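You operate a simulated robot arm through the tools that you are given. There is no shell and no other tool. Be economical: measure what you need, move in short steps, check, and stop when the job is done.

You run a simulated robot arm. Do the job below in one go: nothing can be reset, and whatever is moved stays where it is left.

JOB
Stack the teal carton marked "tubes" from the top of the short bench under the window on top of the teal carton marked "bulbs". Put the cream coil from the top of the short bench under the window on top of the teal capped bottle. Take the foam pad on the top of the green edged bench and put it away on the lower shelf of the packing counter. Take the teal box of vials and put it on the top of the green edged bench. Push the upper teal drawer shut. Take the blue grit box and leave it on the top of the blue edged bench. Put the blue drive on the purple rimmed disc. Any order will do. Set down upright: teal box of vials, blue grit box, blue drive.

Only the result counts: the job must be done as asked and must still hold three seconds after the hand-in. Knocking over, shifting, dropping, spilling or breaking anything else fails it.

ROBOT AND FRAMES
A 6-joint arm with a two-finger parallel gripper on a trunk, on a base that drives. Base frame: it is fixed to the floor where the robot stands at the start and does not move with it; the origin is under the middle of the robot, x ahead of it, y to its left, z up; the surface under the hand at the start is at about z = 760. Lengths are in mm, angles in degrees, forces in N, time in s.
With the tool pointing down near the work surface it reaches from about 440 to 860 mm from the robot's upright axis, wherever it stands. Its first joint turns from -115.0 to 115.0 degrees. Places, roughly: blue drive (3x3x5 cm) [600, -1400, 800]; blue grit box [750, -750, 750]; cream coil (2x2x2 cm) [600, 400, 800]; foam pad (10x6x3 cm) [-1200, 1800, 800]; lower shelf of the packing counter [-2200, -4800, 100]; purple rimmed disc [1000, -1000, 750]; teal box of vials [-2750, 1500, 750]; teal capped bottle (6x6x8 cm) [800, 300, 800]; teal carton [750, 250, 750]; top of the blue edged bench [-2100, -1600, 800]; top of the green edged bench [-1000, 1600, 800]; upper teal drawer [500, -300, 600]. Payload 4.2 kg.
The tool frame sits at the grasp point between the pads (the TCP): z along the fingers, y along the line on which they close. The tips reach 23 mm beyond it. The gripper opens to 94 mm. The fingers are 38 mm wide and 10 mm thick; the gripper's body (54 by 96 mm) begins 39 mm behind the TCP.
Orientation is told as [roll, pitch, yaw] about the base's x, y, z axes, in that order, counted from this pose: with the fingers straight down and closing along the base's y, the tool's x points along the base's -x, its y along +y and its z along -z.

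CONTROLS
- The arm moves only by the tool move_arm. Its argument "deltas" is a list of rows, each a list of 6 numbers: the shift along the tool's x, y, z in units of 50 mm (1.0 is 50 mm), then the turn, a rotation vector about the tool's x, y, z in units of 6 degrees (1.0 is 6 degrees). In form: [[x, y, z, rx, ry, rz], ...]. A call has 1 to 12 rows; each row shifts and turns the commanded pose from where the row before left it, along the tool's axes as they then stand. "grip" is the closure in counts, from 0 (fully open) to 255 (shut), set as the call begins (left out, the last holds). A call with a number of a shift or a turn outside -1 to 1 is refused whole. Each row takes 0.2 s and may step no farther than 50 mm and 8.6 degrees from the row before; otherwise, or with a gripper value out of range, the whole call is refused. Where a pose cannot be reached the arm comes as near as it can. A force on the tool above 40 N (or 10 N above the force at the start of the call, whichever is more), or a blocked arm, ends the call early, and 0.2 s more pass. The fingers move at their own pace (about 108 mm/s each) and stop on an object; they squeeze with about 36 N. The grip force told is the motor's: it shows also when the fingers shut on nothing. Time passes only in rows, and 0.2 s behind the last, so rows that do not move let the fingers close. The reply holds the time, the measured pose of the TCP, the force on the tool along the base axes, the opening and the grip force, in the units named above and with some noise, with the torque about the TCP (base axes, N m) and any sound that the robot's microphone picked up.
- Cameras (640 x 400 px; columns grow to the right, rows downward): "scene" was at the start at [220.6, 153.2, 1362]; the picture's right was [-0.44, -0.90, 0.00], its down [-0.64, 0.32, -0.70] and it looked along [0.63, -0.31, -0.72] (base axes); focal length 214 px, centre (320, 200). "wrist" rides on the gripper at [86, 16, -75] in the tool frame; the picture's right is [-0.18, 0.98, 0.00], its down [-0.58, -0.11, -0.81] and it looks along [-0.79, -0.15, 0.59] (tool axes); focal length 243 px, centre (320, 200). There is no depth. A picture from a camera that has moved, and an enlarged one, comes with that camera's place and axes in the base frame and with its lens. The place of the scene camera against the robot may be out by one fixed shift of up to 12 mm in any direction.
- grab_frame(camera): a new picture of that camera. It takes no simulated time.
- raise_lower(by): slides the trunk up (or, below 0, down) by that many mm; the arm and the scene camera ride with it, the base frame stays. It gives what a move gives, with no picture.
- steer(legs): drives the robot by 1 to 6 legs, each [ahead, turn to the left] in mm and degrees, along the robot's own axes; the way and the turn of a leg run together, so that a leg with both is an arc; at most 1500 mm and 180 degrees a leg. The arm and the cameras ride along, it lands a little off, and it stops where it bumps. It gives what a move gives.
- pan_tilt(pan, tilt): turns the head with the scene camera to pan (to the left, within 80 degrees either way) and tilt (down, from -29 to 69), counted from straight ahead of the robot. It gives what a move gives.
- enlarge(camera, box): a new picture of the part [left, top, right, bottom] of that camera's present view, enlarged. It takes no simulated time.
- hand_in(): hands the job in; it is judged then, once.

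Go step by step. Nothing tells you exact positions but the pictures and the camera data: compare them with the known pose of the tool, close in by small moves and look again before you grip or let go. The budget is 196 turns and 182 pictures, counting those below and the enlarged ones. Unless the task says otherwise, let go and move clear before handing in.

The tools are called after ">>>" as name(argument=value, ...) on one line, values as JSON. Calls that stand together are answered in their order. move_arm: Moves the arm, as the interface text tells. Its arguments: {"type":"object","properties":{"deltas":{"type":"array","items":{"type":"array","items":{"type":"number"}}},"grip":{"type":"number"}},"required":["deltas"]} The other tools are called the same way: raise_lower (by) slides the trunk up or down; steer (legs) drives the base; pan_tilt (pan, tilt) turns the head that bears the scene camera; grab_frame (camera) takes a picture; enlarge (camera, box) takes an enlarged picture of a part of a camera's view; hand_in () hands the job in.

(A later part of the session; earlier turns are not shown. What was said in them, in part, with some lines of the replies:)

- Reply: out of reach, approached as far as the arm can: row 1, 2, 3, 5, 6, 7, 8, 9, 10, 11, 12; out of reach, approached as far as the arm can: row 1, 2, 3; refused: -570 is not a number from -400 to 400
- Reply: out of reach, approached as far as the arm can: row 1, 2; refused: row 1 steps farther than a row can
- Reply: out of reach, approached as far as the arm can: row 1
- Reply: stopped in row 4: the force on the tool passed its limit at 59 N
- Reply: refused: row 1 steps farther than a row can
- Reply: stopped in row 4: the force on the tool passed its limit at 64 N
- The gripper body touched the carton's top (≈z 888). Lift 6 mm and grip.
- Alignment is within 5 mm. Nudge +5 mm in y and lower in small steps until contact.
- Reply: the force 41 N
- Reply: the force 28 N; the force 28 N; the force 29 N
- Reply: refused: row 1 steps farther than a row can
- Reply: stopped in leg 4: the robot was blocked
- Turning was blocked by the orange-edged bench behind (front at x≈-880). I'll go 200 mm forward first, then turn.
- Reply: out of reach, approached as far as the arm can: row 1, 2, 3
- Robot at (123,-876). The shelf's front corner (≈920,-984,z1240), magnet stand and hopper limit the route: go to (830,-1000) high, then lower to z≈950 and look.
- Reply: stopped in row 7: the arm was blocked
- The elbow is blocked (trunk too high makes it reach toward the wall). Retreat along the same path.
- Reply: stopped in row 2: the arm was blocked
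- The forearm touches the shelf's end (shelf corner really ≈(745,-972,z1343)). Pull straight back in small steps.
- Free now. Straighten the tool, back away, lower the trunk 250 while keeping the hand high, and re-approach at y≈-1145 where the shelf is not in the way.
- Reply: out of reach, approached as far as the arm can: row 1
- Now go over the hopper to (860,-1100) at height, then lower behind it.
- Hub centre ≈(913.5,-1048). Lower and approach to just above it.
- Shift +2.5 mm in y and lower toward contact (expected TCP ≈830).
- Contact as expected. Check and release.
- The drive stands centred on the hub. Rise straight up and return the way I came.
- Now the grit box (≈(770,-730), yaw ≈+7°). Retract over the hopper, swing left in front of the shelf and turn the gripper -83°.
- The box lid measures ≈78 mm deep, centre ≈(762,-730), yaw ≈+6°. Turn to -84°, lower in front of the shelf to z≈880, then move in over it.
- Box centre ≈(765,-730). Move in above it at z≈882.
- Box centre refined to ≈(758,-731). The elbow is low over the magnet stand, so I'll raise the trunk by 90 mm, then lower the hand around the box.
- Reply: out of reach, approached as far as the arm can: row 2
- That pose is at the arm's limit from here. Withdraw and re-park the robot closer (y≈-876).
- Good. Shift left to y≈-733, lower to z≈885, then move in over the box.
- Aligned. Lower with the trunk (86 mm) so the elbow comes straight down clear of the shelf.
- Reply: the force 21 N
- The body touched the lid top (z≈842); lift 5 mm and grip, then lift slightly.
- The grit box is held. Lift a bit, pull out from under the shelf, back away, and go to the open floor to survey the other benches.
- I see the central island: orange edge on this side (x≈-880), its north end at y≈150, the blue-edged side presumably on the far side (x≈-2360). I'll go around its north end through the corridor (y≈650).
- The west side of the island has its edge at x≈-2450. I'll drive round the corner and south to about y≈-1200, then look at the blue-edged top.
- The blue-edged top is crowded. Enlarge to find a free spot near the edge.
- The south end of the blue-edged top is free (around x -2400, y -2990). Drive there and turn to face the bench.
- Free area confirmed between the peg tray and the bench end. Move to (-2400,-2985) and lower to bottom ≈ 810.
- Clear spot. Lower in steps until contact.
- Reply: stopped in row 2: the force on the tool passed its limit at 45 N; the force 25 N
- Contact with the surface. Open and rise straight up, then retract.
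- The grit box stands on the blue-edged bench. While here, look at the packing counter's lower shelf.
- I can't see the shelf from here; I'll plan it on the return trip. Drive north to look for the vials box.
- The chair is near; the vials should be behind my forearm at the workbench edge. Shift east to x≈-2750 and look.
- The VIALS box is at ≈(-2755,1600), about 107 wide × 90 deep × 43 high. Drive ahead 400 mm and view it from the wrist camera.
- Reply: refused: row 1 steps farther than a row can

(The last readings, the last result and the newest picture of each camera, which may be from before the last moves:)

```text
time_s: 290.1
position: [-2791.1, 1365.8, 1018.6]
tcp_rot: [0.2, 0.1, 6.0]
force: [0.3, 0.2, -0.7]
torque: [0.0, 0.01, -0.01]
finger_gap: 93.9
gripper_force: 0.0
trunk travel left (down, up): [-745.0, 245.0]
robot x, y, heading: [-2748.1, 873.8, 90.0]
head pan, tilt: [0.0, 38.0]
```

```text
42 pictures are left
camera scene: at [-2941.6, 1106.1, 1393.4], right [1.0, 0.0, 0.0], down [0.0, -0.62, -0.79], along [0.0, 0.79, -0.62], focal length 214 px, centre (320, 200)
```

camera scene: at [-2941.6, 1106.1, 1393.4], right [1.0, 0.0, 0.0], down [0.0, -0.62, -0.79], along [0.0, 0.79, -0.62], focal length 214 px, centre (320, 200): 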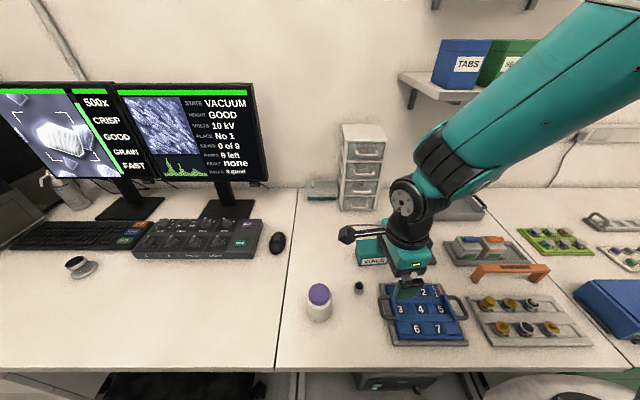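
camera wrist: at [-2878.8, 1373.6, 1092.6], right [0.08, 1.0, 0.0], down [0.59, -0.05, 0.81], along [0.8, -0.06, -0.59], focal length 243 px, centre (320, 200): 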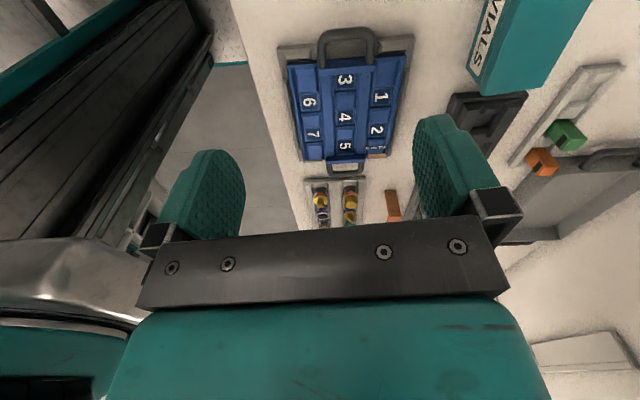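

>>> move_arm(deltas=[[0.5, 0.8, 0, 0, 0, 0], [0.5, 0.8, 0, 0, 0, 0], [0.36, 0.9, 0, 0, 0, 0], [0, 0.8, 0, 0, 0, 0], [0, 0.75, 0, 0, 0, 0]])

>>> grab_frame(camera="wrist")

```text
time_s: 291.3
position: [-2879.9, 1559.8, 1016.7]
tcp_rot: [0.3, 0.1, 6.0]
force: [-0.4, 0.0, -0.1]
torque: [-0.01, -0.01, 0.04]
finger_gap: 94.0
gripper_force: 0.1
trunk travel left (down, up): [-745.0, 245.0]
robot x, y, heading: [-2740.4, 869.0, 89.8]
head pan, tilt: [0.0, 38.0]
```

```text
41 pictures are left
camera wrist: at [-2968.6, 1567.8, 1090.8], right [0.08, 1.0, 0.0], down [0.59, -0.05, 0.81], along [0.8, -0.06, -0.59], focal length 243 px, centre (320, 200)
```

wrist: 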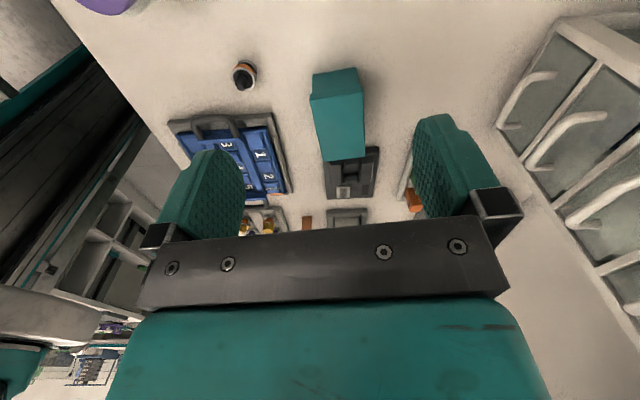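

Box centre ≈(-2744,1577), depth ≈66, yaw ≈+5°. Move above and lower to z≈860 for a check.

>>> move_arm(deltas=[[-0.9, 0.02, 0, 0, 0, 0], [-0.9, 0.02, 0, 0, 0, 0], [-0.9, 0.02, 0, 0, 0, 0.15], [0, 0, 1, 0, 0, 0], [0, 0, 1, 0, 0, 0], [0, 0, 1, 0, 0, 0]])

>>> grab_frame(camera="wrist")

```text
time_s: 292.7
position: [-2753.6, 1582.0, 867.4]
tcp_rot: [0.3, 0.1, 5.1]
force: [-0.4, -0.8, -0.7]
torque: [0.03, 0.03, -0.05]
finger_gap: 93.9
gripper_force: 0.0
trunk travel left (down, up): [-745.0, 245.0]
robot x, y, heading: [-2741.5, 875.4, 89.8]
head pan, tilt: [0.0, 38.0]
```

```text
40 pictures are left
camera wrist: at [-2841.9, 1590.3, 942.3], right [0.1, 1.0, 0.0], down [0.59, -0.06, 0.81], along [0.8, -0.07, -0.59], focal length 243 px, centre (320, 200)
```

wrist: 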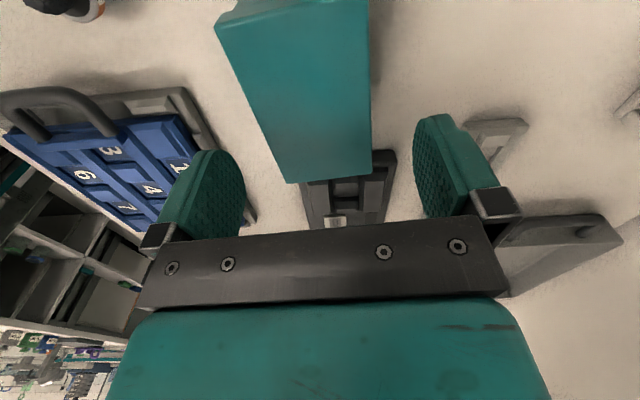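

Fine-tune by about -5 mm in y, descend to z≈790 and grip.

>>> move_arm(deltas=[[-0.12, -0.1, 0.6, 0, 0, 0], [0, 0, 0.5, 0, 0, 0], [0, 0, 0.4, 0, 0, 0], [0, 0, 0, 0, 0, 0]])

>>> move_arm(deltas=[[0, 0, 0, 0, 0, 0], [0, 0, 0, 0, 0, 0], [0, 0, 0, 0, 0, 0]], grip=255)

>>> move_arm(deltas=[[0, 0, -0.4, 0, 0, 0], [0, 0, -0.6, 0, 0, 0]])

>>> grab_frame(camera="wrist")

```text
time_s: 293.7
position: [-2741.8, 1577.0, 793.6]
tcp_rot: [0.2, 0.2, 5.1]
force: [-0.3, 0.8, 0.1]
torque: [0.0, 0.0, 0.0]
finger_gap: 94.2
gripper_force: 0.1
trunk travel left (down, up): [-745.0, 245.0]
robot x, y, heading: [-2742.0, 874.7, 89.8]
head pan, tilt: [0.0, 38.0]
```

```text
time_s: 294.5
position: [-2742.7, 1575.8, 794.2]
tcp_rot: [0.1, 0.0, 5.1]
force: [0.2, -0.5, 0.4]
torque: [-0.07, -0.01, 0.01]
finger_gap: 61.6
gripper_force: 35.9
trunk travel left (down, up): [-745.0, 245.0]
robot x, y, heading: [-2741.0, 875.5, 90.0]
head pan, tilt: [0.0, 38.0]
```

```text
time_s: 295.1
position: [-2742.0, 1576.5, 843.6]
tcp_rot: [0.3, 0.1, 5.1]
force: [0.0, 0.8, -0.8]
torque: [-0.03, -0.03, 0.02]
finger_gap: 61.7
gripper_force: 36.2
trunk travel left (down, up): [-745.0, 245.0]
robot x, y, heading: [-2742.4, 874.6, 90.1]
head pan, tilt: [0.0, 38.0]
```

```text
39 pictures are left
camera wrist: at [-2829.5, 1584.1, 917.7], right [0.1, 1.0, 0.0], down [0.59, -0.06, 0.81], along [0.8, -0.08, -0.59], focal length 243 px, centre (320, 200)
```

wrist: 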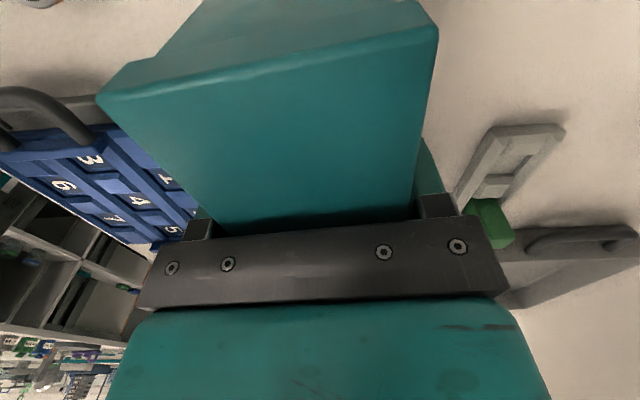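

The vials box is held. Raise, retract, and drive along the corridor to the green-edged bench.

>>> move_arm(deltas=[[0, 0, -1, 0, 0, 0], [0, 0, -1, 0, 0, 0], [0, 0, -1, 0, 0, 0], [0, -1, 0, 0, 0, 0], [0, -1, 0, 0, 0, 0], [0, -1, 0, 0, 0, 0], [0, -1, 0, 0, 0, 0]])

>>> steer(legs=[[-235, 0], [0, -90], [1450, 0], [0, 90]])

>>> pan_tilt(pan=0, tilt=38)

>>> grab_frame(camera="scene")

```text
time_s: 296.7
position: [-2721.9, 1374.5, 992.4]
tcp_rot: [0.2, 0.1, 5.1]
force: [-0.3, 0.6, -2.0]
torque: [-0.03, -0.08, -0.02]
finger_gap: 61.9
gripper_force: 35.7
trunk travel left (down, up): [-745.0, 245.0]
robot x, y, heading: [-2745.9, 875.2, 89.8]
head pan, tilt: [0.0, 38.0]
```

```text
time_s: 312.9
position: [-1277.1, 1167.6, 992.9]
tcp_rot: [0.1, 0.1, 5.6]
force: [-0.2, 0.4, -1.4]
torque: [0.0, -0.01, 0.04]
finger_gap: 61.7
gripper_force: 35.6
trunk travel left (down, up): [-745.0, 245.0]
robot x, y, heading: [-1290.3, 668.2, 90.3]
head pan, tilt: [0.0, 38.0]
```

```text
time_s: 313.4
position: [-1277.2, 1169.2, 992.8]
tcp_rot: [0.2, 0.1, 5.6]
force: [-0.1, -1.4, -1.0]
torque: [-0.01, -0.07, 0.01]
finger_gap: 61.8
gripper_force: 36.4
trunk travel left (down, up): [-745.0, 245.0]
robot x, y, heading: [-1294.1, 665.7, 90.6]
head pan, tilt: [0.0, 38.0]
```

```text
38 pictures are left
camera scene: at [-1493.8, 898.4, 1393.4], right [1.0, 0.01, 0.0], down [0.0, -0.62, -0.79], along [-0.01, 0.79, -0.62], focal length 214 px, centre (320, 200)
```

scene: 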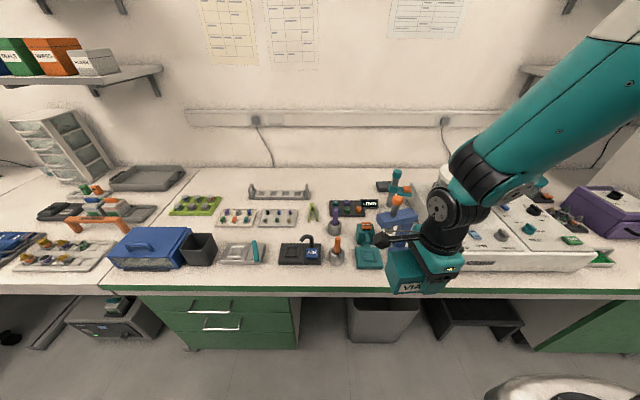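

>>> enlarge(camera="scene", box=[210, 160, 430, 300])

>>> enlarge(camera="scene", box=[420, 150, 640, 290])

```text
2.86 times, centred on (320, 230) of scene
camera zoom: at [-1493.8, 898.4, 1393.4], right [1.0, 0.01, 0.0], down [0.0, -0.62, -0.79], along [-0.01, 0.79, -0.62], focal length 613 px, centre (320, 114)
```

zoom: 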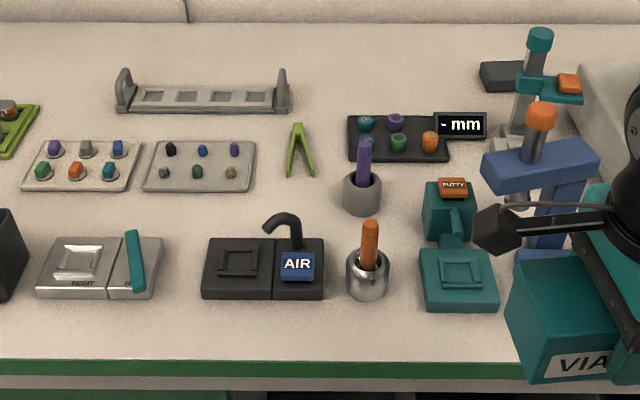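

```text
2.86 times, centred on (530, 220) of scene
camera zoom: at [-1493.8, 898.4, 1393.4], right [1.0, 0.01, 0.0], down [0.0, -0.62, -0.79], along [-0.01, 0.79, -0.62], focal length 613 px, centre (-280, 143)
```

zoom: 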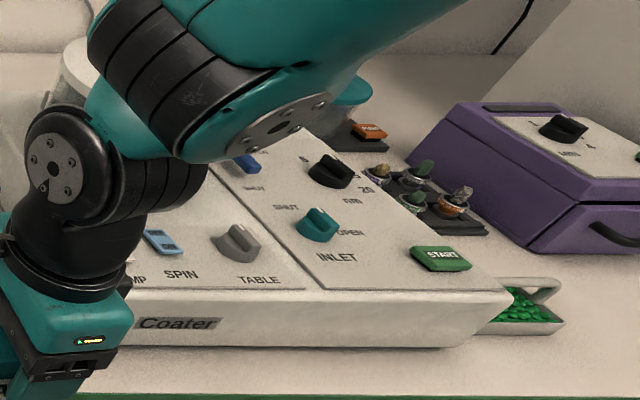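

The foam pad is the dark block at ≈(-1180,1790) behind the press. There's free bench top right of the coater, in front of the purple box (≈(-410,1370)); go there with the vials.

>>> steer(legs=[[0, -90], [890, 0], [0, 90], [120, 0]])

>>> grab_frame(camera="scene")

```text
time_s: 326.6
position: [-310.0, 1285.1, 993.2]
tcp_rot: [0.2, 0.1, 0.6]
force: [-0.5, 0.0, -0.7]
torque: [-0.02, -0.07, -0.02]
finger_gap: 61.8
gripper_force: 35.6
trunk travel left (down, up): [-745.0, 245.0]
robot x, y, heading: [-371.9, 788.9, 85.3]
head pan, tilt: [0.0, 38.0]
```

```text
35 pictures are left
camera scene: at [-549.2, 1035.3, 1393.4], right [1.0, -0.08, 0.0], down [-0.05, -0.61, -0.79], along [0.06, 0.79, -0.62], focal length 214 px, centre (320, 200)
```

scene: 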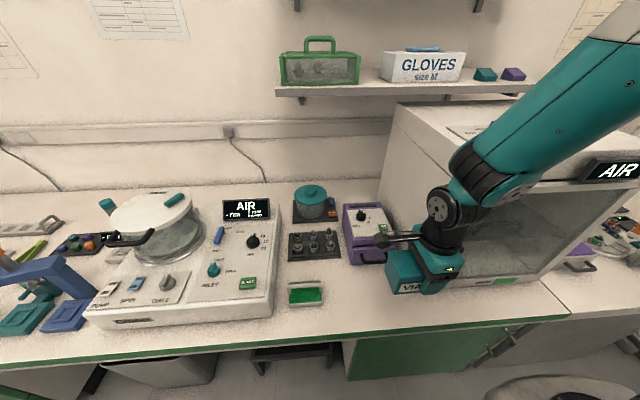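

Free rectangle x -500…-280, y 1250…1460. Move to (-398,1345) and lower.

>>> move_arm(deltas=[[0.8, 0.5, 0, 0, 0, 0], [0.8, 0.5, 0, 0, 0, 0], [0.18, 0.2, 0.7, 0, 0, 0], [0, 0, 1, 0, 0, 0], [0, 0, 1, 0, 0, 0], [0, 0, 0.7, 0, 0, 0]])

>>> enlarge(camera="scene", box=[280, 190, 480, 350])

```text
time_s: 328.0
position: [-403.8, 1350.4, 821.5]
tcp_rot: [0.3, 0.1, 0.6]
force: [-0.7, -0.1, 0.1]
torque: [0.02, -0.03, -0.04]
finger_gap: 61.9
gripper_force: 36.1
trunk travel left (down, up): [-745.0, 245.0]
robot x, y, heading: [-370.2, 786.7, 85.6]
head pan, tilt: [0.0, 38.0]
```

```text
2.50 times, centred on (380, 270) of scene
camera zoom: at [-549.2, 1034.9, 1393.6], right [1.0, -0.08, 0.0], down [-0.05, -0.61, -0.79], along [0.06, 0.79, -0.62], focal length 536 px, centre (170, 25)
```

zoom: 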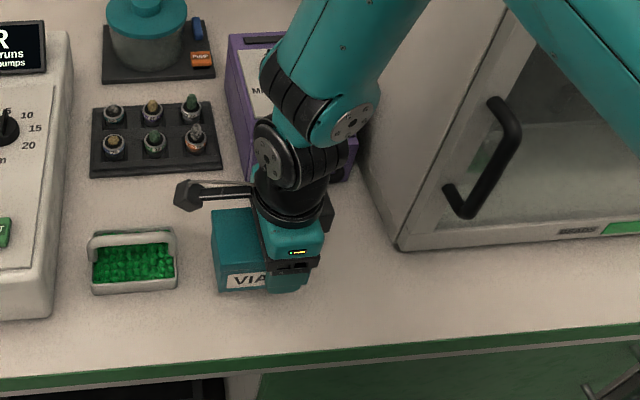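

Clear all round. Lower to contact.

>>> move_arm(deltas=[[0, 0, 0.3, 0, 0, 0], [0, 0, 0.1, 0, 0, 0], [0, 0, 0.06, 0, 0, 0], [0, 0, 0.05, 0, 0, 0], [0, 0, 0.05, 0, 0, 0], [0, 0, 0.05, 0, 0, 0]])

```text
time_s: 329.4
position: [-400.4, 1345.3, 793.6]
tcp_rot: [0.1, 0.1, 0.6]
force: [0.0, -1.1, 9.2]
torque: [-0.39, 0.09, 0.0]
finger_gap: 61.7
gripper_force: 35.7
trunk travel left (down, up): [-745.0, 245.0]
robot x, y, heading: [-370.0, 790.7, 85.5]
head pan, tilt: [0.0, 38.0]
```

Contact. Release and rise.

>>> move_arm(deltas=[[0, 0, 0, 0, 0, 0], [0, 0, 0, 0, 0, 0], [0, 0, 0, 0, 0, 0]], grip=0)

>>> move_arm(deltas=[[0, 0, -0.3, 0, 0, 0], [0, 0, -1, 0, 0, 0], [0, 0, -1, 0, 0, 0], [0, 0, -1, 0, 0, 0], [0, 0, -1, 0, 0, 0], [0, 0, -0.7, 0, 0, 0]])

>>> grab_frame(camera="scene")

```text
time_s: 330.2
position: [-400.3, 1346.9, 793.0]
tcp_rot: [0.1, 0.1, 0.7]
force: [0.3, -0.3, -1.0]
torque: [-0.01, 0.01, 0.0]
finger_gap: 94.0
gripper_force: 0.0
trunk travel left (down, up): [-745.0, 245.0]
robot x, y, heading: [-369.6, 790.7, 85.5]
head pan, tilt: [0.0, 38.0]
```

```text
time_s: 331.6
position: [-399.4, 1348.2, 1038.6]
tcp_rot: [0.1, 0.1, 0.6]
force: [-0.4, 0.9, -0.7]
torque: [-0.05, 0.01, -0.01]
finger_gap: 94.0
gripper_force: 0.0
trunk travel left (down, up): [-745.0, 245.0]
robot x, y, heading: [-372.2, 788.1, 85.4]
head pan, tilt: [0.0, 38.0]
```

```text
33 pictures are left
camera scene: at [-549.3, 1035.6, 1393.3], right [1.0, -0.08, 0.0], down [-0.05, -0.61, -0.79], along [0.06, 0.79, -0.62], focal length 214 px, centre (320, 200)
```

scene: 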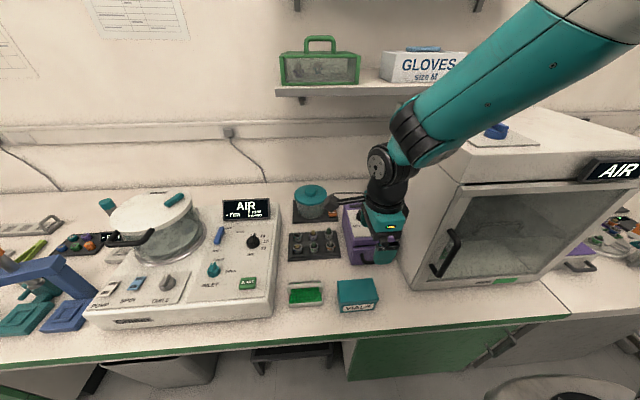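

Vials are on the green-edged bench. Next the foam pad: re-park at x≈-1250 close to the bench.

>>> steer(legs=[[-120, 0], [0, 90], [870, 0], [0, -85.5], [190, 0]])

>>> pan_tilt(pan=-12, tilt=40)

>>> grab_frame(camera="scene")

```text
time_s: 345.9
position: [-1310.5, 1463.4, 1038.6]
tcp_rot: [0.2, 0.1, 2.8]
force: [-0.4, -0.4, -0.3]
torque: [0.02, 0.02, -0.01]
finger_gap: 94.1
gripper_force: 0.1
trunk travel left (down, up): [-745.0, 245.0]
robot x, y, heading: [-1256.5, 903.4, 87.9]
head pan, tilt: [0.0, 38.0]
```

```text
time_s: 346.7
position: [-1310.5, 1462.2, 1037.9]
tcp_rot: [0.2, 0.1, 2.7]
force: [-0.2, 0.1, -0.1]
torque: [0.0, -0.01, 0.0]
finger_gap: 93.8
gripper_force: 0.1
trunk travel left (down, up): [-745.0, 245.0]
robot x, y, heading: [-1259.1, 902.2, 87.7]
head pan, tilt: [-12.0, 40.0]
```

```text
32 pictures are left
camera scene: at [-1430.3, 1140.7, 1390.4], right [0.97, -0.25, 0.0], down [-0.16, -0.62, -0.77], along [0.19, 0.74, -0.64], focal length 214 px, centre (320, 200)
```

scene: 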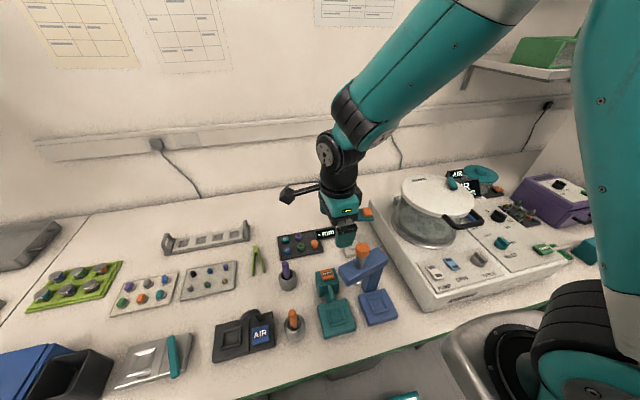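

>>> move_arm(deltas=[[-0.15, 0.95, 0, 0, 0, 0], [-0.15, 0.95, 0, 0, 0, 0], [-0.15, 0.95, 0, 0, 0, 0], [-0.15, 0.95, 0, 0, 0, 0], [0, 0.95, 0, 0, 0, 0]])

>>> grab_frame(camera="wrist")

```text
time_s: 347.9
position: [-1289.4, 1702.6, 1039.0]
tcp_rot: [0.2, 0.1, 2.7]
force: [-0.1, -0.3, 0.6]
torque: [0.0, 0.0, 0.03]
finger_gap: 94.0
gripper_force: 0.0
trunk travel left (down, up): [-745.0, 245.0]
robot x, y, heading: [-1261.1, 904.3, 87.6]
head pan, tilt: [-12.0, 40.0]
```

```text
31 pictures are left
camera wrist: at [-1377.1, 1714.9, 1113.4], right [0.14, 0.99, 0.0], down [0.59, -0.08, 0.81], along [0.8, -0.11, -0.59], focal length 243 px, centre (320, 200)
```

wrist: 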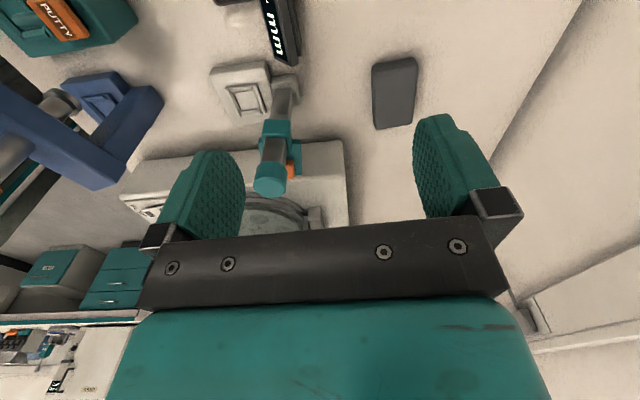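

Foam pad: centre ≈(-1171,1793), 98×54, yaw ≈+7°. Edge the robot 70 mm forward, then position above the pad at z≈880.

>>> steer(legs=[[70, 0]])

```text
time_s: 348.9
position: [-1286.8, 1772.7, 1039.4]
tcp_rot: [0.2, 0.1, 2.9]
force: [-0.4, 0.2, 0.9]
torque: [-0.01, 0.03, -0.01]
finger_gap: 93.9
gripper_force: 0.1
trunk travel left (down, up): [-745.0, 245.0]
robot x, y, heading: [-1257.8, 976.0, 87.6]
head pan, tilt: [-12.0, 40.0]
```

>>> move_arm(deltas=[[-0.8, 0.1, 0, 0, 0, 0], [-0.8, 0.1, 0, 0, 0, 0], [-0.74, 0.08, 0, 0, 0, -0.7], [0, 0, 0.8, 0, 0, 0], [0, 0, 0.8, 0, 0, 0], [0, 0, 0.8, 0, 0, 0], [0, 0, 0.8, 0, 0, 0]])

>>> grab_frame(camera="scene")

>>> grab_frame(camera="wrist")

```text
time_s: 350.5
position: [-1172.9, 1792.4, 877.4]
tcp_rot: [0.4, 0.1, 7.1]
force: [-0.1, -1.1, -0.6]
torque: [0.03, 0.01, -0.01]
finger_gap: 94.1
gripper_force: 0.0
trunk travel left (down, up): [-745.0, 245.0]
robot x, y, heading: [-1259.1, 973.3, 87.7]
head pan, tilt: [-12.0, 40.0]
```

```text
30 pictures are left
camera scene: at [-1427.5, 1210.3, 1390.6], right [0.97, -0.25, 0.0], down [-0.16, -0.62, -0.77], along [0.19, 0.74, -0.64], focal length 214 px, centre (320, 200)
```

scene: 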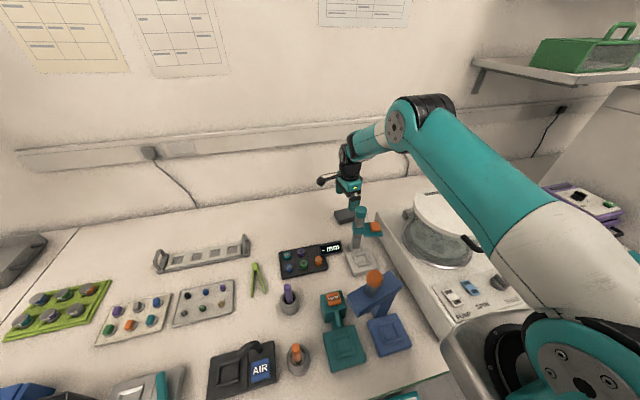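

```text
29 pictures are left
camera wrist: at [-1262.2, 1798.6, 952.0], right [0.06, 1.0, 0.01], down [0.59, -0.04, 0.81], along [0.8, -0.05, -0.59], focal length 243 px, centre (320, 200)
```

wrist: 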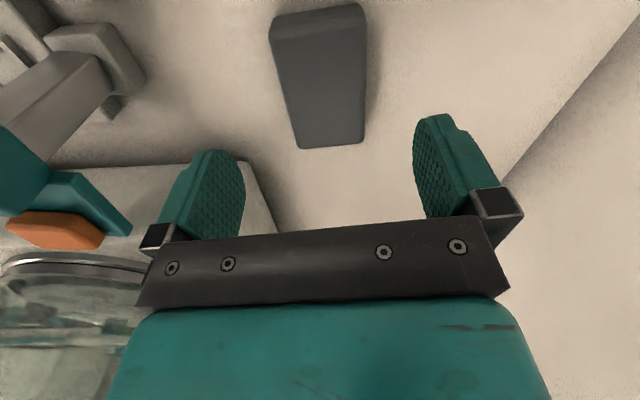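

The forearm is well clear of the press. Fine-tune, descend to z≈786, and grip the pad.

>>> move_arm(deltas=[[-0.1, 0.07, 0.8, 0, 0, 0.3], [0, 0, 0.6, 0, 0, 0], [0, 0, 0.42, 0, 0, 0]])

>>> move_arm(deltas=[[0, 0, 0, 0, 0, 0], [0, 0, 0, 0, 0, 0], [0, 0, 0, 0, 0, 0]], grip=255)

>>> move_arm(deltas=[[0, 0, -0.4, 0, 0, 0], [0, 0, -1, 0, 0, 0], [0, 0, -1, 0, 0, 0], [0, 0, -1, 0, 0, 0]])

>>> grab_frame(camera="wrist")

```text
time_s: 351.3
position: [-1166.6, 1795.4, 788.0]
tcp_rot: [0.1, 0.1, 5.1]
force: [-0.1, 0.5, 0.7]
torque: [0.0, 0.02, -0.02]
finger_gap: 94.3
gripper_force: 0.0
trunk travel left (down, up): [-745.0, 245.0]
robot x, y, heading: [-1254.3, 974.9, 87.8]
head pan, tilt: [-12.0, 40.0]
```

```text
time_s: 352.1
position: [-1167.7, 1796.7, 788.5]
tcp_rot: [0.3, 0.1, 5.2]
force: [0.4, 0.0, 1.0]
torque: [0.01, 0.0, 0.03]
finger_gap: 59.0
gripper_force: 36.1
trunk travel left (down, up): [-745.0, 245.0]
robot x, y, heading: [-1251.4, 974.1, 88.0]
head pan, tilt: [-12.0, 40.0]
```

```text
time_s: 353.1
position: [-1168.6, 1795.7, 957.9]
tcp_rot: [0.1, 0.1, 5.3]
force: [0.4, 0.5, -0.1]
torque: [-0.02, 0.03, 0.02]
finger_gap: 58.7
gripper_force: 35.9
trunk travel left (down, up): [-745.0, 245.0]
robot x, y, heading: [-1255.0, 973.8, 87.7]
head pan, tilt: [-12.0, 40.0]
```

```text
28 pictures are left
camera wrist: at [-1256.6, 1804.1, 1032.7], right [0.09, 1.0, 0.0], down [0.59, -0.06, 0.81], along [0.8, -0.07, -0.59], focal length 243 px, centre (320, 200)
```

wrist: 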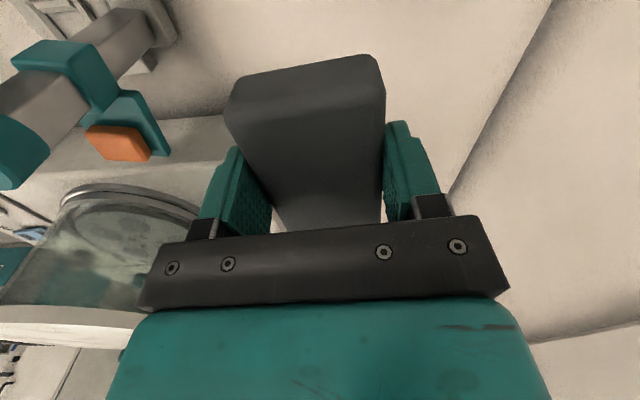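

The pad is held. Raise, retract, and drive around the island's west side toward the packing counter.

>>> move_arm(deltas=[[0, 0, -1, 0, 0, 0], [0, 0, -1, 0, 0, 0], [0, 0, -0.5, 0, 0, 0], [0, -1, 0, 0, 0, 0], [0, -1, 0, 0, 0, 0], [0, -1, 0, 0, 0, 0], [0, -1, 0, 0, 0, 0], [0, -1, 0, 0, 0, 0], [0.3, -0.9, 0, 0, 0, 0]])

>>> steer(legs=[[-310, 0], [0, 92], [1480, 0], [500, 90], [1500, 0], [1500, 0]])

```text
time_s: 355.1
position: [-1153.3, 1498.9, 1080.0]
tcp_rot: [0.1, 0.0, 5.4]
force: [0.4, 1.1, -1.3]
torque: [0.02, -0.02, 0.03]
finger_gap: 58.6
gripper_force: 35.9
trunk travel left (down, up): [-745.0, 245.0]
robot x, y, heading: [-1251.9, 978.6, 87.6]
head pan, tilt: [-12.0, 40.0]
```

```text
time_s: 370.1
position: [-3450.2, 390.3, 1080.5]
tcp_rot: [0.2, 0.1, 133.6]
force: [1.1, -0.2, -0.4]
torque: [0.02, -0.02, 0.04]
finger_gap: 58.9
gripper_force: 35.7
trunk travel left (down, up): [-745.0, 245.0]
robot x, y, heading: [-2976.6, 634.2, -144.0]
head pan, tilt: [-12.0, 40.0]
stopped in leg 4: the robot was blocked; the commanded pose is now the measured one
```

The robot bumped something in the arc. Look before continuing.

>>> steer(legs=[[-150, 0]])

>>> pan_tilt(pan=-50, tilt=50)

>>> grab_frame(camera="scene")

```text
time_s: 371.4
position: [-3330.1, 477.3, 1080.4]
tcp_rot: [0.1, 0.2, 133.8]
force: [0.2, 0.0, -0.6]
torque: [0.03, 0.0, -0.01]
finger_gap: 58.8
gripper_force: 35.7
trunk travel left (down, up): [-745.0, 245.0]
robot x, y, heading: [-2856.4, 720.4, -143.7]
head pan, tilt: [-12.0, 40.0]
```

```text
time_s: 372.5
position: [-3329.5, 476.7, 1080.8]
tcp_rot: [0.2, 0.1, 133.7]
force: [0.8, 0.9, -0.2]
torque: [0.01, -0.01, 0.01]
finger_gap: 58.7
gripper_force: 35.7
trunk travel left (down, up): [-745.0, 245.0]
robot x, y, heading: [-2854.2, 721.7, -143.8]
head pan, tilt: [-50.0, 50.0]
```

```text
27 pictures are left
camera scene: at [-2941.8, 488.4, 1376.3], right [0.24, 0.97, 0.0], down [0.74, -0.18, -0.64], along [-0.62, 0.15, -0.77], focal length 214 px, centre (320, 200)
```

scene: 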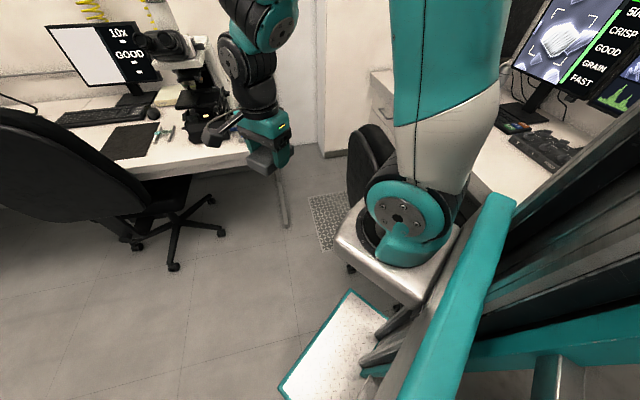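

Only the chair is on that side. Turn in place to about -95° and drive south.

>>> steer(legs=[[0, 49], [1500, 0], [0, 4.5], [1500, 0], [1400, 0]])

>>> pan_tilt(pan=25, tilt=38)

>>> grab_frame(camera="scene")

```text
time_s: 375.1
position: [-2991.9, 207.2, 1078.3]
tcp_rot: [0.1, 0.1, -178.5]
force: [0.0, -0.1, -1.1]
torque: [0.01, 0.0, -0.04]
finger_gap: 58.6
gripper_force: 35.7
trunk travel left (down, up): [-745.0, 245.0]
robot x, y, heading: [-2858.3, 723.8, -95.8]
head pan, tilt: [-50.0, 50.0]
stopped in leg 1: the robot was blocked; the commanded pose is now the measured one
```

```text
time_s: 376.6
position: [-2990.4, 206.7, 1079.3]
tcp_rot: [0.0, 0.2, -178.5]
force: [0.3, 0.8, 0.1]
torque: [0.01, 0.01, 0.0]
finger_gap: 58.9
gripper_force: 35.9
trunk travel left (down, up): [-745.0, 245.0]
robot x, y, heading: [-2856.1, 722.2, -95.9]
head pan, tilt: [25.0, 38.0]
```

```text
26 pictures are left
camera scene: at [-2653.0, 464.6, 1393.4], right [-0.94, -0.33, 0.0], down [-0.2, 0.58, -0.79], along [0.26, -0.74, -0.62], focal length 214 px, centre (320, 200)
```

scene: 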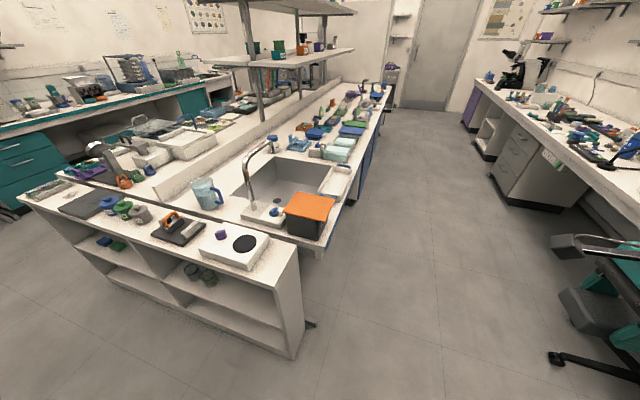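

Only the rear corner touched the chair foot at the turn's end. Drive on south.

>>> steer(legs=[[1500, 0], [0, 5.5], [1500, 0], [1450, 0]])

>>> pan_tilt(pan=35, tilt=35)

>>> grab_frame(camera="scene")

```text
time_s: 398.4
position: [-3045.6, -4257.6, 1080.7]
tcp_rot: [0.0, 0.2, -172.0]
force: [0.3, 0.2, 0.9]
torque: [0.03, -0.03, -0.03]
finger_gap: 58.9
gripper_force: 36.1
trunk travel left (down, up): [-745.0, 245.0]
robot x, y, heading: [-2969.1, -3729.5, -89.4]
head pan, tilt: [25.0, 38.0]
```

```text
time_s: 399.1
position: [-3045.2, -4258.7, 1079.7]
tcp_rot: [0.1, 0.0, -171.9]
force: [0.1, -0.7, -1.0]
torque: [0.0, -0.01, -0.04]
finger_gap: 58.9
gripper_force: 35.7
trunk travel left (down, up): [-745.0, 245.0]
robot x, y, heading: [-2972.1, -3732.2, -89.6]
head pan, tilt: [35.0, 35.0]
```

```text
25 pictures are left
camera scene: at [-2725.6, -3957.2, 1398.0], right [-0.81, -0.58, 0.0], down [-0.33, 0.47, -0.82], along [0.48, -0.67, -0.57], focal length 214 px, centre (320, 200)
```

scene: 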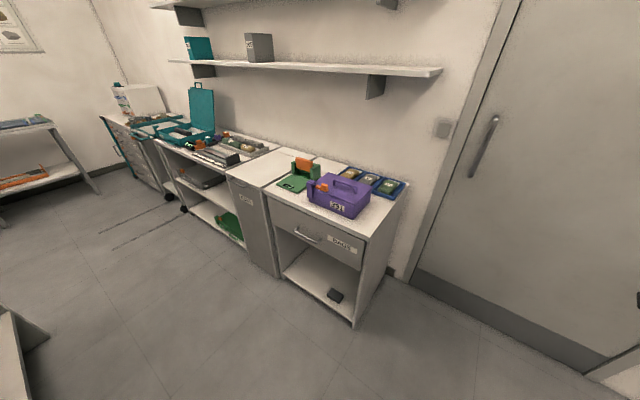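

The packing counter is the cabinet with the drawer and an open lower shelf. Enlarge it for measuring.

>>> enlarge(camera="scene", box=[220, 140, 420, 340])

```text
2.00 times, centred on (320, 240) of scene
camera zoom: at [-2725.6, -3957.2, 1398.0], right [-0.81, -0.58, 0.0], down [-0.33, 0.47, -0.82], along [0.48, -0.67, -0.57], focal length 429 px, centre (320, 120)
```

zoom: 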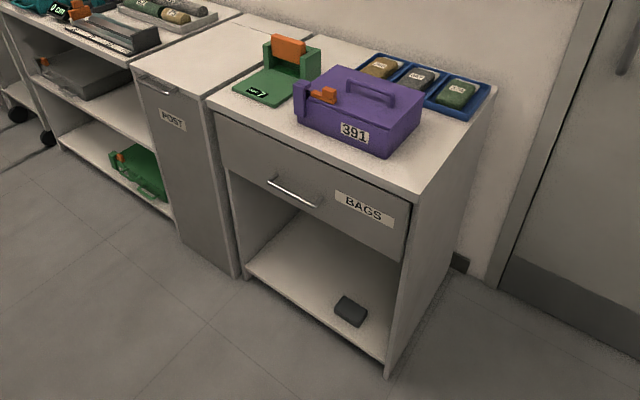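

Shelf: front plane y≈-4584, x -2515…-1945, shelf top z≈98, drawer bottom z≈550; a small black item sits at (-2357,-4641). I'll park at (-2150,-3880) facing it.

>>> steer(legs=[[0, 89.6], [800, 0], [0, -90], [150, 0]])

>>> move_arm(deltas=[[0, 0.6, 0, 0, -1, 0], [0, 0.6, 0, 0, -1, 0], [0, 0.6, 0, 0, -1, 0], [0, 0.6, 0, 0, -1, 0], [0, 0, 0, 0, -1, 0], [0, 0, 0, 0, -1, 0], [0, 0, 0, 0, -1, 0]])

```text
time_s: 405.6
position: [-2072.3, -3783.3, 1080.2]
tcp_rot: [0.1, 0.1, -77.7]
force: [-0.4, -1.2, 0.0]
torque: [0.01, 0.01, 0.03]
finger_gap: 58.7
gripper_force: 36.3
trunk travel left (down, up): [-745.0, 245.0]
robot x, y, heading: [-2600.2, -3788.5, 13.0]
head pan, tilt: [35.0, 35.0]
stopped in leg 2: the robot was blocked; the commanded pose is now the measured one
```

```text
time_s: 407.2
position: [-1955.2, -3757.8, 1079.3]
tcp_rot: [0.2, -42.0, -77.9]
force: [0.0, -0.9, 0.4]
torque: [0.04, -0.01, 0.01]
finger_gap: 58.6
gripper_force: 35.6
trunk travel left (down, up): [-745.0, 245.0]
robot x, y, heading: [-2599.5, -3792.1, 13.6]
head pan, tilt: [35.0, 35.0]
```

I mis-tilted (the tool's y points forward here) and a pillar near the island's end blocked the drive. Undo the tilt, back off, and face the shelf obliquely (heading ≈ -60°).

>>> move_arm(deltas=[[0, -0.6, 0, 0, 1, 0], [0, -0.6, 0, 0, 1, 0], [0, -0.6, 0, 0, 1, 0], [0, -0.6, 0, 0, 1, 0], [0, 0, 0, 0, 1, 0], [0, 0, 0, 0, 1, 0], [0, 0, 0, 0, 1, 0]])

>>> steer(legs=[[-100, 0], [0, -74], [200, 0]])

>>> pan_tilt(pan=0, tilt=48)

>>> grab_frame(camera="scene")

```text
time_s: 408.8
position: [-2073.0, -3783.6, 1078.8]
tcp_rot: [0.1, 0.2, -77.7]
force: [-0.1, 0.1, -0.2]
torque: [-0.02, -0.01, 0.01]
finger_gap: 58.7
gripper_force: 35.7
trunk travel left (down, up): [-745.0, 245.0]
robot x, y, heading: [-2600.2, -3792.6, 12.9]
head pan, tilt: [35.0, 35.0]
```

```text
time_s: 414.2
position: [-2416.4, -4478.5, 1079.7]
tcp_rot: [0.1, 0.0, -148.9]
force: [0.6, 1.3, 0.1]
torque: [-0.01, 0.01, -0.02]
finger_gap: 59.1
gripper_force: 35.7
trunk travel left (down, up): [-745.0, 245.0]
robot x, y, heading: [-2594.6, -3986.0, -58.1]
head pan, tilt: [35.0, 35.0]
```

```text
time_s: 415.2
position: [-2415.0, -4478.8, 1079.6]
tcp_rot: [0.0, 0.0, -148.9]
force: [-0.5, -0.2, -0.4]
torque: [0.01, 0.01, 0.02]
finger_gap: 58.8
gripper_force: 36.4
trunk travel left (down, up): [-745.0, 245.0]
robot x, y, heading: [-2594.3, -3982.8, -58.2]
head pan, tilt: [0.0, 48.0]
```

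```text
23 pictures are left
camera scene: at [-2310.8, -4081.6, 1379.0], right [-0.85, -0.53, 0.0], down [-0.39, 0.63, -0.67], along [0.36, -0.57, -0.74], focal length 214 px, centre (320, 200)
```

scene: 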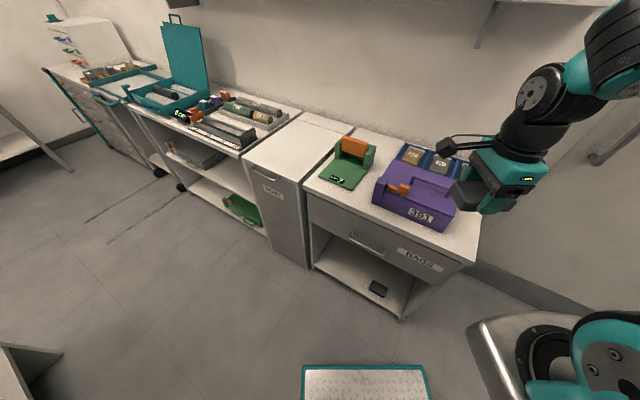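

Front plane y≈-4596, opening z≈100–550. Retract the hand in front of the robot and lower the trunk by 700.

>>> move_arm(deltas=[[0.75, -0.32, 0, 0, 0, 0], [0.75, -0.32, 0, 0, 0, 0], [0.7, -0.3, 0, 0, 0, 0]])

>>> raise_lower(by=-400)

>>> raise_lower(by=-300)

>>> pan_tilt(pan=0, tilt=25)

>>> grab_frame(camera="scene")

```text
time_s: 416.0
position: [-2344.4, -4382.5, 1079.9]
tcp_rot: [0.0, 0.1, -148.9]
force: [0.0, 0.0, -0.3]
torque: [0.0, -0.03, -0.02]
finger_gap: 59.0
gripper_force: 35.4
trunk travel left (down, up): [-745.0, 245.0]
robot x, y, heading: [-2592.4, -3982.1, -58.3]
head pan, tilt: [0.0, 48.0]
```

```text
time_s: 419.9
position: [-2344.6, -4384.9, 680.5]
tcp_rot: [0.0, 0.1, -148.8]
force: [0.6, 0.5, 0.9]
torque: [0.03, -0.02, -0.01]
finger_gap: 58.9
gripper_force: 36.3
trunk travel left (down, up): [-345.0, 645.0]
robot x, y, heading: [-2594.3, -3984.0, -58.2]
head pan, tilt: [0.0, 48.0]
```

```text
time_s: 422.9
position: [-2344.8, -4384.0, 379.9]
tcp_rot: [0.2, 0.1, -148.9]
force: [-0.4, -0.2, -0.3]
torque: [-0.05, -0.03, -0.01]
finger_gap: 58.7
gripper_force: 35.8
trunk travel left (down, up): [-45.0, 945.0]
robot x, y, heading: [-2592.5, -3985.4, -57.8]
head pan, tilt: [0.0, 48.0]
```

```text
time_s: 423.7
position: [-2345.3, -4383.8, 379.6]
tcp_rot: [0.1, 0.1, -148.9]
force: [0.0, -1.1, -0.1]
torque: [-0.03, 0.02, 0.02]
finger_gap: 58.9
gripper_force: 36.5
trunk travel left (down, up): [-45.0, 945.0]
robot x, y, heading: [-2595.7, -3985.3, -58.1]
head pan, tilt: [0.0, 25.0]
```

```text
22 pictures are left
camera scene: at [-2303.8, -4092.9, 713.7], right [-0.85, -0.53, 0.0], down [-0.22, 0.36, -0.91], along [0.48, -0.77, -0.42], focal length 214 px, centre (320, 200)
```

scene: 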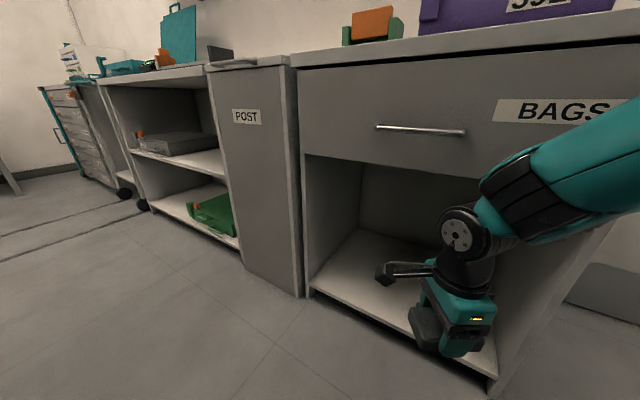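

Good view into the shelf. Lower the hand to z≈190 and tilt the tool 30° forward.

>>> move_arm(deltas=[[0, 0, 0.95, 0, 0, 0], [0, 0, 0.95, 0, 0, 0], [0, 0, 0.95, 0, 0, 0], [0, 0, 0.75, 0, 0, 0], [0, 0, 0, -1, 0, 0], [0, 0, 0, -1, 0, 0], [0, 0, 0, -1, 0, 0], [0, 0, 0, -1, 0, 0], [0, 0, 0, -1, 0, 0]])

>>> grab_frame(camera="scene")

```text
time_s: 425.7
position: [-2299.3, -4410.4, 180.1]
tcp_rot: [30.0, 0.2, -148.9]
force: [0.7, 0.8, -0.4]
torque: [0.05, -0.04, 0.0]
finger_gap: 58.5
gripper_force: 35.9
out of reach, approached as far as the arm can: row 5, 6, 7, 8, 9
trunk travel left (down, up): [-45.0, 945.0]
robot x, y, heading: [-2595.8, -3982.7, -58.1]
head pan, tilt: [0.0, 25.0]
```

```text
21 pictures are left
camera scene: at [-2303.8, -4093.0, 713.8], right [-0.85, -0.53, 0.0], down [-0.22, 0.36, -0.91], along [0.48, -0.77, -0.42], focal length 214 px, centre (320, 200)
```

scene: 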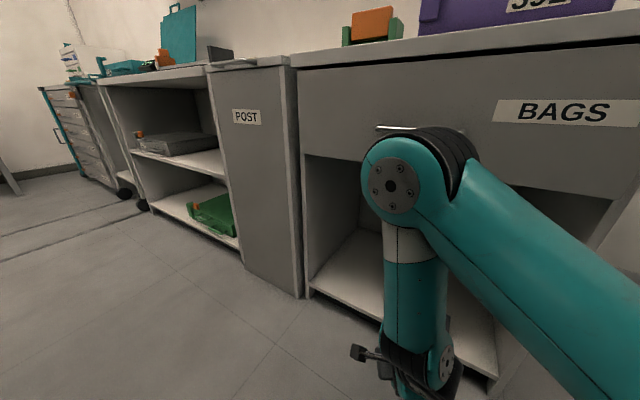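

Tilted 30°. Now move forward into the shelf opening at this height.

>>> move_arm(deltas=[[-0.19, 0.775, 0.448, 0, 0, 0], [-0.19, 0.775, 0.448, 0, 0, 0], [-0.19, 0.775, 0.448, 0, 0, 0], [-0.19, 0.775, 0.448, 0, 0, 0]])

>>> grab_frame(camera="scene")

>>> grab_frame(camera="wrist")

```text
time_s: 426.7
position: [-2238.9, -4580.8, 180.3]
tcp_rot: [30.0, 0.0, -148.8]
force: [1.0, 0.0, -1.0]
torque: [-0.02, 0.04, -0.01]
finger_gap: 58.8
gripper_force: 36.3
trunk travel left (down, up): [-45.0, 945.0]
robot x, y, heading: [-2594.7, -3981.9, -57.7]
head pan, tilt: [0.0, 25.0]
```

```text
20 pictures are left
camera scene: at [-2303.8, -4092.8, 713.8], right [-0.85, -0.53, 0.0], down [-0.22, 0.36, -0.91], along [0.48, -0.77, -0.42], focal length 214 px, centre (320, 200)
```

scene: 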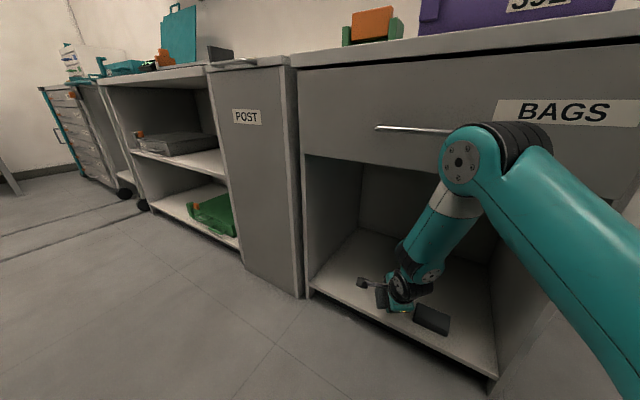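

```text
19 pictures are left
camera wrist: at [-2177.9, -4515.2, 252.7], right [0.28, -0.82, 0.49], down [-0.76, 0.12, 0.64], along [-0.59, -0.55, -0.59], focal length 243 px, centre (320, 200)
```

wrist: 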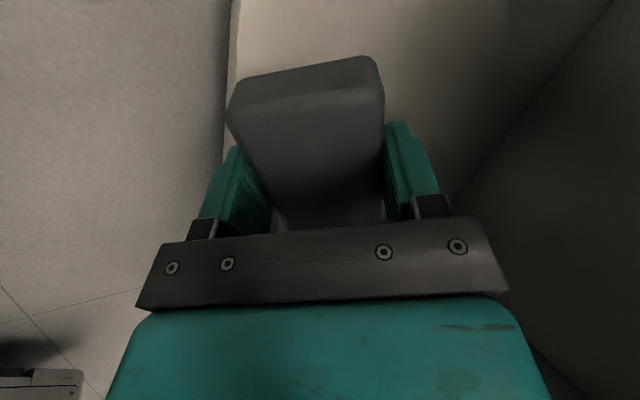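

On course. Continue the last 90 mm inward, then lower.

>>> move_arm(deltas=[[-0.2, 0.79, 0.455, 0, 0, 0], [-0.2, 0.79, 0.455, 0, 0, 0], [0, -0.19, 0.33, 0, 0, 0], [0, -0.15, 0.26, 0, 0, 0]])

>>> enlarge(camera="scene", box=[290, 120, 510, 390])

```text
time_s: 427.7
position: [-2205.1, -4672.8, 155.5]
tcp_rot: [30.9, 0.1, -148.5]
force: [0.0, 0.1, -0.4]
torque: [-0.02, 0.0, -0.02]
finger_gap: 58.7
gripper_force: 36.1
trunk travel left (down, up): [-45.0, 945.0]
robot x, y, heading: [-2593.2, -3981.1, -57.6]
head pan, tilt: [0.0, 25.0]
```

```text
1.48 times, centred on (400, 255) of scene
camera zoom: at [-2304.6, -4089.6, 715.6], right [-0.85, -0.53, 0.0], down [-0.22, 0.35, -0.91], along [0.48, -0.77, -0.42], focal length 318 px, centre (202, 118)
```

zoom: 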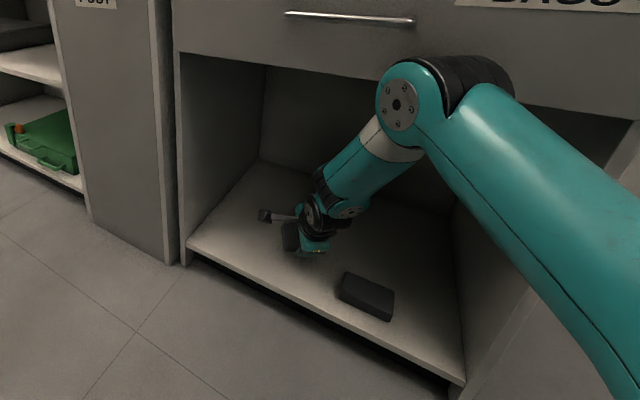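

The robot leans slightly—the elbow is touching the drawer front. Ease back 12 mm and use the trunk to lower instead.

>>> move_arm(deltas=[[0, -0.21, -0.12, 0, 0, 0], [0, 0.06, -0.1, 0, 0, 0]])

```text
time_s: 428.3
position: [-2216.3, -4660.4, 149.1]
tcp_rot: [29.9, 0.0, -148.8]
force: [-0.4, -0.6, 0.2]
torque: [-0.04, 0.01, 0.02]
finger_gap: 58.6
gripper_force: 36.3
trunk travel left (down, up): [-45.0, 945.0]
robot x, y, heading: [-2593.6, -3983.0, -57.7]
head pan, tilt: [0.0, 25.0]
```

Free again. Lower the trunk 10 mm.

>>> raise_lower(by=-10)

>>> grab_frame(camera="wrist")

```text
time_s: 428.9
position: [-2217.9, -4663.0, 143.7]
tcp_rot: [30.3, 0.0, -149.0]
force: [-0.7, -0.2, 0.7]
torque: [-0.05, 0.01, 0.02]
finger_gap: 58.8
gripper_force: 35.9
trunk travel left (down, up): [-35.0, 955.0]
robot x, y, heading: [-2594.6, -3984.2, -57.8]
head pan, tilt: [0.0, 25.0]
```

```text
17 pictures are left
camera wrist: at [-2155.6, -4597.9, 216.7], right [0.28, -0.82, 0.49], down [-0.76, 0.13, 0.64], along [-0.59, -0.55, -0.59], focal length 243 px, centre (320, 200)
```

wrist: 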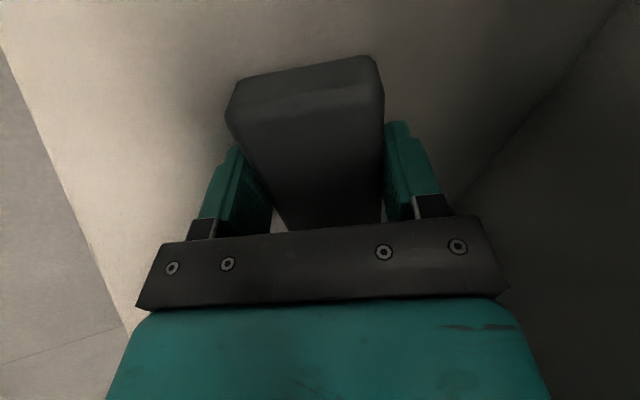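

The elbow rests near the drawer handle, so I won't lower further: the pad's edge is ~12 mm above the shelf. Raise back slightly and release fully.

>>> raise_lower(by=12)

>>> move_arm(deltas=[[0, 0, 0, 0, 0, 0], [0, 0, 0, 0, 0, 0], [0, 0, 0, 0, 0, 0], [0, 0, 0, 0, 0, 0]], grip=0)

>>> grab_frame(camera="wrist")

```text
time_s: 429.5
position: [-2217.0, -4660.6, 152.2]
tcp_rot: [30.1, 0.2, -148.9]
force: [0.1, -0.2, -0.8]
torque: [0.06, 0.02, -0.01]
finger_gap: 58.8
gripper_force: 35.6
trunk travel left (down, up): [-47.0, 943.0]
robot x, y, heading: [-2596.3, -3980.7, -57.9]
head pan, tilt: [0.0, 25.0]
```

```text
time_s: 430.5
position: [-2216.2, -4663.3, 154.2]
tcp_rot: [30.1, 0.1, -148.7]
force: [0.7, -0.1, 0.2]
torque: [0.04, -0.02, 0.0]
finger_gap: 93.6
gripper_force: 0.1
trunk travel left (down, up): [-47.0, 943.0]
robot x, y, heading: [-2591.1, -3980.4, -58.2]
head pan, tilt: [0.0, 25.0]
```

```text
16 pictures are left
camera wrist: at [-2154.4, -4596.5, 226.8], right [0.28, -0.82, 0.49], down [-0.76, 0.12, 0.64], along [-0.59, -0.55, -0.59], focal length 243 px, centre (320, 200)
```

wrist: 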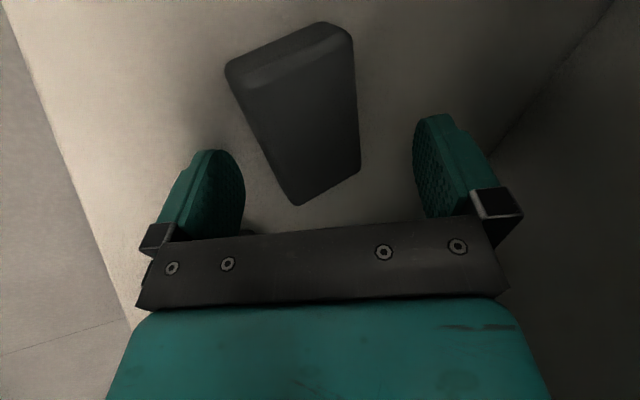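

The pad lies flat on the shelf. Withdraw horizontally.

>>> move_arm(deltas=[[0, -0.35, -0.26, 0, 0, 0], [0, -0.8, -0.47, 0, 0, 0], [0, -0.8, -0.47, 0, 0, 0], [0, -0.8, -0.47, 0, 0, 0], [0, -0.8, -0.47, 0, 0, 0]])

>>> steer(legs=[[-250, 0]])

>>> grab_frame(camera="scene")

```text
time_s: 431.7
position: [-2323.7, -4487.1, 159.3]
tcp_rot: [30.2, 0.1, -148.9]
force: [-0.4, -0.3, 0.3]
torque: [0.02, -0.05, -0.02]
finger_gap: 94.1
gripper_force: 0.0
trunk travel left (down, up): [-47.0, 943.0]
robot x, y, heading: [-2595.4, -3981.0, -58.1]
head pan, tilt: [0.0, 25.0]
```

```text
time_s: 433.6
position: [-2461.3, -4271.7, 160.4]
tcp_rot: [30.2, 0.0, -149.3]
force: [-0.7, 0.9, 0.4]
torque: [0.01, -0.02, -0.01]
finger_gap: 94.2
gripper_force: 0.1
trunk travel left (down, up): [-47.0, 943.0]
robot x, y, heading: [-2731.9, -3763.0, -58.4]
head pan, tilt: [0.0, 25.0]
```

```text
15 pictures are left
camera scene: at [-2440.7, -3878.3, 715.8], right [-0.85, -0.52, 0.0], down [-0.22, 0.36, -0.91], along [0.47, -0.77, -0.42], focal length 214 px, centre (320, 200)
```

scene: 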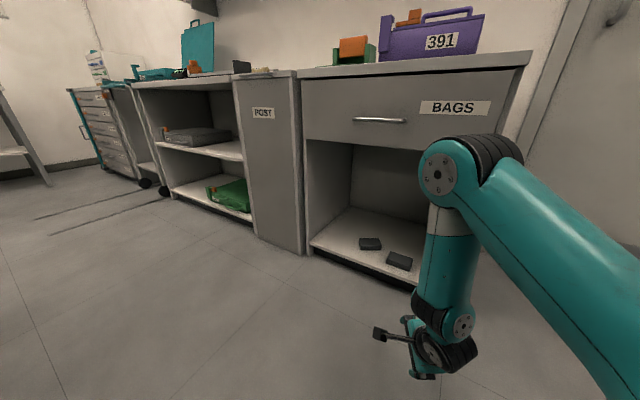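

The pad lies fully on the lower shelf and the gripper is clear. All seven parts have been done, so I'm handing in.

>>> hand_in()

```text
The job is handed in.
```

I did all seven parts and handed the job in. No result came back.

- **Placed:** tubes is on bulbs, the coil is on the bottle cap, the foam pad is on the packing counter's lower shelf, and the vials are on the green-edged bench. The upper drawer is shut, the grit box is on the blue-edged bench, and the drive stands on the disc's hub. I checked each one in a picture when I left it; I did not go back for a last look at all of them.
- **Bumps on the way:** the arm pressed on the oven area, the end of the wall shelf and the packing counter's drawer front. The base also bumped the orange-edged bench, a chair and a pillar. I saw nothing moved, but I did not check every one of those spots.
- **Foam pad:** I let it go about 12 mm above the shelf because the elbow was against the drawer; it landed flat.
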